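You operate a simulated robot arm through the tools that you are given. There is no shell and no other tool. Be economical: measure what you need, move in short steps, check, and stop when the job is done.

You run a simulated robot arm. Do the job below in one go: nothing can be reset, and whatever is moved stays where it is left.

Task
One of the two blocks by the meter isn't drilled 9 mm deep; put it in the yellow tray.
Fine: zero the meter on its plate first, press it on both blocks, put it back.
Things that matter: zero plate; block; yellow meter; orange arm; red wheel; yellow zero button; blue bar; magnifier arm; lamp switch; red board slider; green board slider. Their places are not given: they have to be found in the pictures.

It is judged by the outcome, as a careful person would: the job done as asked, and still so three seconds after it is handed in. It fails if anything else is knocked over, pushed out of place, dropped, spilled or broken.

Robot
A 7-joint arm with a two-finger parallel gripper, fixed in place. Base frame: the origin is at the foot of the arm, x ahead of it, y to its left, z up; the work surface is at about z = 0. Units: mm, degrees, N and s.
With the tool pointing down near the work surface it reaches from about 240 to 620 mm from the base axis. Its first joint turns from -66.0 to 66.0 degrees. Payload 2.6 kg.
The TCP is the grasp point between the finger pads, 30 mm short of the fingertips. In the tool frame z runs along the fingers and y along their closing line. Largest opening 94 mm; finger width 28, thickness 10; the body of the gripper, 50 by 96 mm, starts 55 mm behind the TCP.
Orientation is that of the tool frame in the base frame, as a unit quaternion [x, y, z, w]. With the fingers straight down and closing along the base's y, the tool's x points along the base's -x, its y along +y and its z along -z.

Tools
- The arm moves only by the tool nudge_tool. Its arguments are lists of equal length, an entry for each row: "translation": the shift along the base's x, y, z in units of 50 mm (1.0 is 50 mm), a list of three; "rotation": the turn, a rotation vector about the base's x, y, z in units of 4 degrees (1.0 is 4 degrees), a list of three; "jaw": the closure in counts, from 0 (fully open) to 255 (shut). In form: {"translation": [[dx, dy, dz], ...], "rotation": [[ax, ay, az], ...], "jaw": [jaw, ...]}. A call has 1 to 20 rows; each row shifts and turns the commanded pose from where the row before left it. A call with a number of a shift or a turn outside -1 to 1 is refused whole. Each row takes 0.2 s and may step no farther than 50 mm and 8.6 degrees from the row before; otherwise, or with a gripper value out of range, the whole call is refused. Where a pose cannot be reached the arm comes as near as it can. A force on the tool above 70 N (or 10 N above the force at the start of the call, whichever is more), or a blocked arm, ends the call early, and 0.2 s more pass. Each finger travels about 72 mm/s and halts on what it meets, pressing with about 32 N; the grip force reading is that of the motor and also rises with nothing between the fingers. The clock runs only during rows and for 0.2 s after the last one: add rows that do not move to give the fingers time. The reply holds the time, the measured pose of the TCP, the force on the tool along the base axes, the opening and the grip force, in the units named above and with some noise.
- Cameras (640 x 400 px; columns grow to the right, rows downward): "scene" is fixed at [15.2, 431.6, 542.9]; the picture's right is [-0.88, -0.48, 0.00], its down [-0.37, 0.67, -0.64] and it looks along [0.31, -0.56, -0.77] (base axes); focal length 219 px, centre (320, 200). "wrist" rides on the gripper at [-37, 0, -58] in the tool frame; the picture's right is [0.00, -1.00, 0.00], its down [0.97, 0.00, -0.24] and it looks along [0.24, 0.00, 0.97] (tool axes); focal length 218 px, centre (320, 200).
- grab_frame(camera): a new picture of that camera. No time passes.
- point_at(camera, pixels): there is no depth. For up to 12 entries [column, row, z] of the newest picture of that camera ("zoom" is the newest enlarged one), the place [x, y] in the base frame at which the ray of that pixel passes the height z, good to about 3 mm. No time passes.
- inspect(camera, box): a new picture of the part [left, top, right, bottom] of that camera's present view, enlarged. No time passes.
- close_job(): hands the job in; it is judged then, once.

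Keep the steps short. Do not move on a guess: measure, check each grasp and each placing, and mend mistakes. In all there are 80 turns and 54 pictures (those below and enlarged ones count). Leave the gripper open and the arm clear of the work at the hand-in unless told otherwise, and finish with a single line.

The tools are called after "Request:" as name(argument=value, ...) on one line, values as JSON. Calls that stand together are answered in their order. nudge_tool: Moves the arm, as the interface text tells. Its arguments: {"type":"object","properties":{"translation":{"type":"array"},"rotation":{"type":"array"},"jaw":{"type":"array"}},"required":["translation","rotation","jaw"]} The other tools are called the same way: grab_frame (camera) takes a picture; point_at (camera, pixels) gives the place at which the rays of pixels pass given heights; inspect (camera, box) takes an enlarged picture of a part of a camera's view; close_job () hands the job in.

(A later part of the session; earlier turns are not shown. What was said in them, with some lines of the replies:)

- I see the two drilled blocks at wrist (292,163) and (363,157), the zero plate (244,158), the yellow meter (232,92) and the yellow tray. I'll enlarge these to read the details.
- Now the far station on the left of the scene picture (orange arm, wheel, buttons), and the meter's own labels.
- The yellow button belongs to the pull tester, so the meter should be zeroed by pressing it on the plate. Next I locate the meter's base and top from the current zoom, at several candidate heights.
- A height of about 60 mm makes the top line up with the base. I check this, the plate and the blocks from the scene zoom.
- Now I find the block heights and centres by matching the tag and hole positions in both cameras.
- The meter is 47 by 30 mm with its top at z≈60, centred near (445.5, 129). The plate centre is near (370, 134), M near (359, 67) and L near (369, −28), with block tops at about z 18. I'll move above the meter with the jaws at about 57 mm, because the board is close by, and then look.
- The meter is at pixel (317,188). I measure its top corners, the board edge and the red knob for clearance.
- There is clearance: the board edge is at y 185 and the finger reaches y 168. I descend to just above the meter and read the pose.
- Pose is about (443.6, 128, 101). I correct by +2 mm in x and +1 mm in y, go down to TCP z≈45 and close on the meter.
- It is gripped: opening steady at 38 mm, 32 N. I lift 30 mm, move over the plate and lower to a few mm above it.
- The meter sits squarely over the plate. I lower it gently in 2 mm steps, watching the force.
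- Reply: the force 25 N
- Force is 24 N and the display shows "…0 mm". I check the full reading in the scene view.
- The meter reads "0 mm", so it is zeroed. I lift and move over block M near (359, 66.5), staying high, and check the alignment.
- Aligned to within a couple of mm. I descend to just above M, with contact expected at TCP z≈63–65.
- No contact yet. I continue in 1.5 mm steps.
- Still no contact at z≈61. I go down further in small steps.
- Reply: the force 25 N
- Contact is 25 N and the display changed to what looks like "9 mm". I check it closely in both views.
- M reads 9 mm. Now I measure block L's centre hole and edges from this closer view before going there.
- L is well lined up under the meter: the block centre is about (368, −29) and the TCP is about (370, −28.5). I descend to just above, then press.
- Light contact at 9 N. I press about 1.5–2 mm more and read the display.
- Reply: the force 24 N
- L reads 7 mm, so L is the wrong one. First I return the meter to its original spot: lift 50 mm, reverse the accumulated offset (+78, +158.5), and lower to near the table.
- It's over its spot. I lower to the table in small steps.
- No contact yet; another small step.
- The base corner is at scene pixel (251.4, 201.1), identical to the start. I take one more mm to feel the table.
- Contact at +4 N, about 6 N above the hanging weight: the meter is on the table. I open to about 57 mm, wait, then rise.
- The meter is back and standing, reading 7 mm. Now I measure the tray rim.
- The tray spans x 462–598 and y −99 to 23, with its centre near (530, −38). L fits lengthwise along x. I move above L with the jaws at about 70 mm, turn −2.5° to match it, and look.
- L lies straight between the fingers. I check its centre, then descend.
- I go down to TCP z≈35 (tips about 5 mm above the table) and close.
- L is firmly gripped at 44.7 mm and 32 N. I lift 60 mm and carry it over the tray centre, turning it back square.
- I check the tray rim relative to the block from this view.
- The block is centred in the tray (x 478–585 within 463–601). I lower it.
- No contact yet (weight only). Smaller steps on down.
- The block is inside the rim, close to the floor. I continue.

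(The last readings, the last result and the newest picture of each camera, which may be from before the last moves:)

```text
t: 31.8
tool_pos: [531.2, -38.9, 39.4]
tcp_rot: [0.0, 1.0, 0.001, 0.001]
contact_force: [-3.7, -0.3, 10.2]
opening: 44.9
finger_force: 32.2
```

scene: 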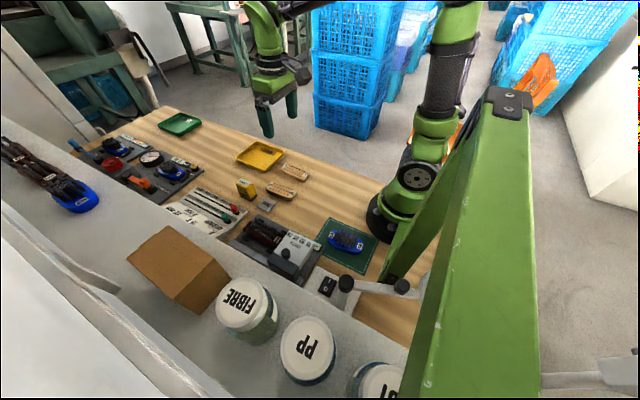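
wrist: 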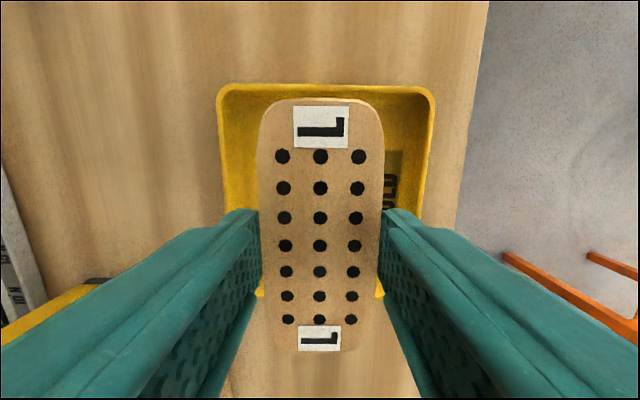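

It is on the tray floor (10 N). I open slightly to about 58 mm so the fingers stay inside the rim, then rise straight up and move clear.

Request:
nudge_tool(translation=[[0, 0, 0], [0, 0, 0], [0, 0, 0.4], [0, 0, 0.8], [0, 0, 0.9], [-0.7, 0, 0.6], [-0.8, 0, 0.3], [-0.8, 0, 0], [-0.8, 0, 0], [0, 0, 0]], rotation=[[0, 0, 0], [0, 0, 0], [0, 0, 0], [0, 0, 0], [0, 0, 0], [0, 0, 0], [0, 0, 0], [0, 0, 0], [0, 0, 0], [0, 0, 0]], jaw=[97, 97, 97, 97, 97, 97, 0, 0, 0, 0])

Request:
grab_frame(camera="wrist")

Request:
inspect(camera="scene", box=[200, 120, 330, 220])

```text
t: 34.0
tool_pos: [375.6, -38.6, 190.5]
tcp_rot: [0.0, 1.0, 0.0, 0.0]
contact_force: [-0.9, 1.3, -0.2]
opening: 94.0
finger_force: 0.0
```

```text
16 pictures are left
```

wrist: 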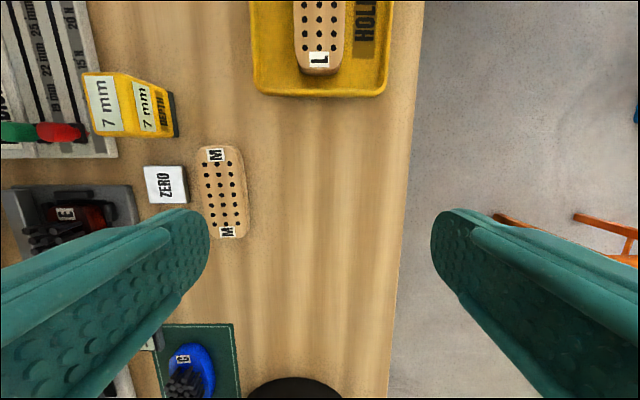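

```text
4.00 times, centred on (265, 170) of scene
```

zoom: 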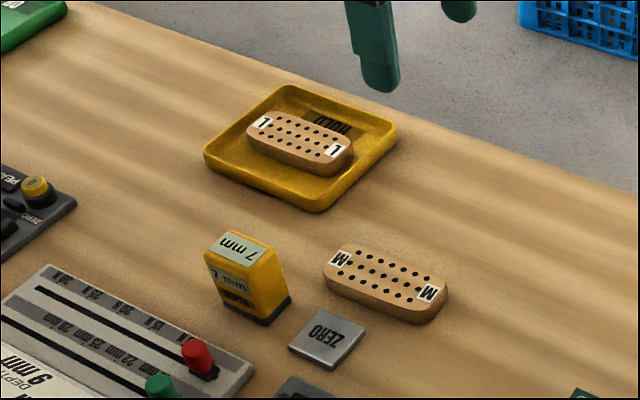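

L lies flat in the yellow tray, the meter is back on its spot, M and the zero plate haven't moved, and the gripper is open and clear. I'm handing in.

Request:
close_job()

```text
The job is handed in.
```

Block L measured 7 mm instead of 9 mm and is now in the yellow tray; block M measured 9 mm and was left in place, and the meter, zeroed on its plate first, is back where it was.
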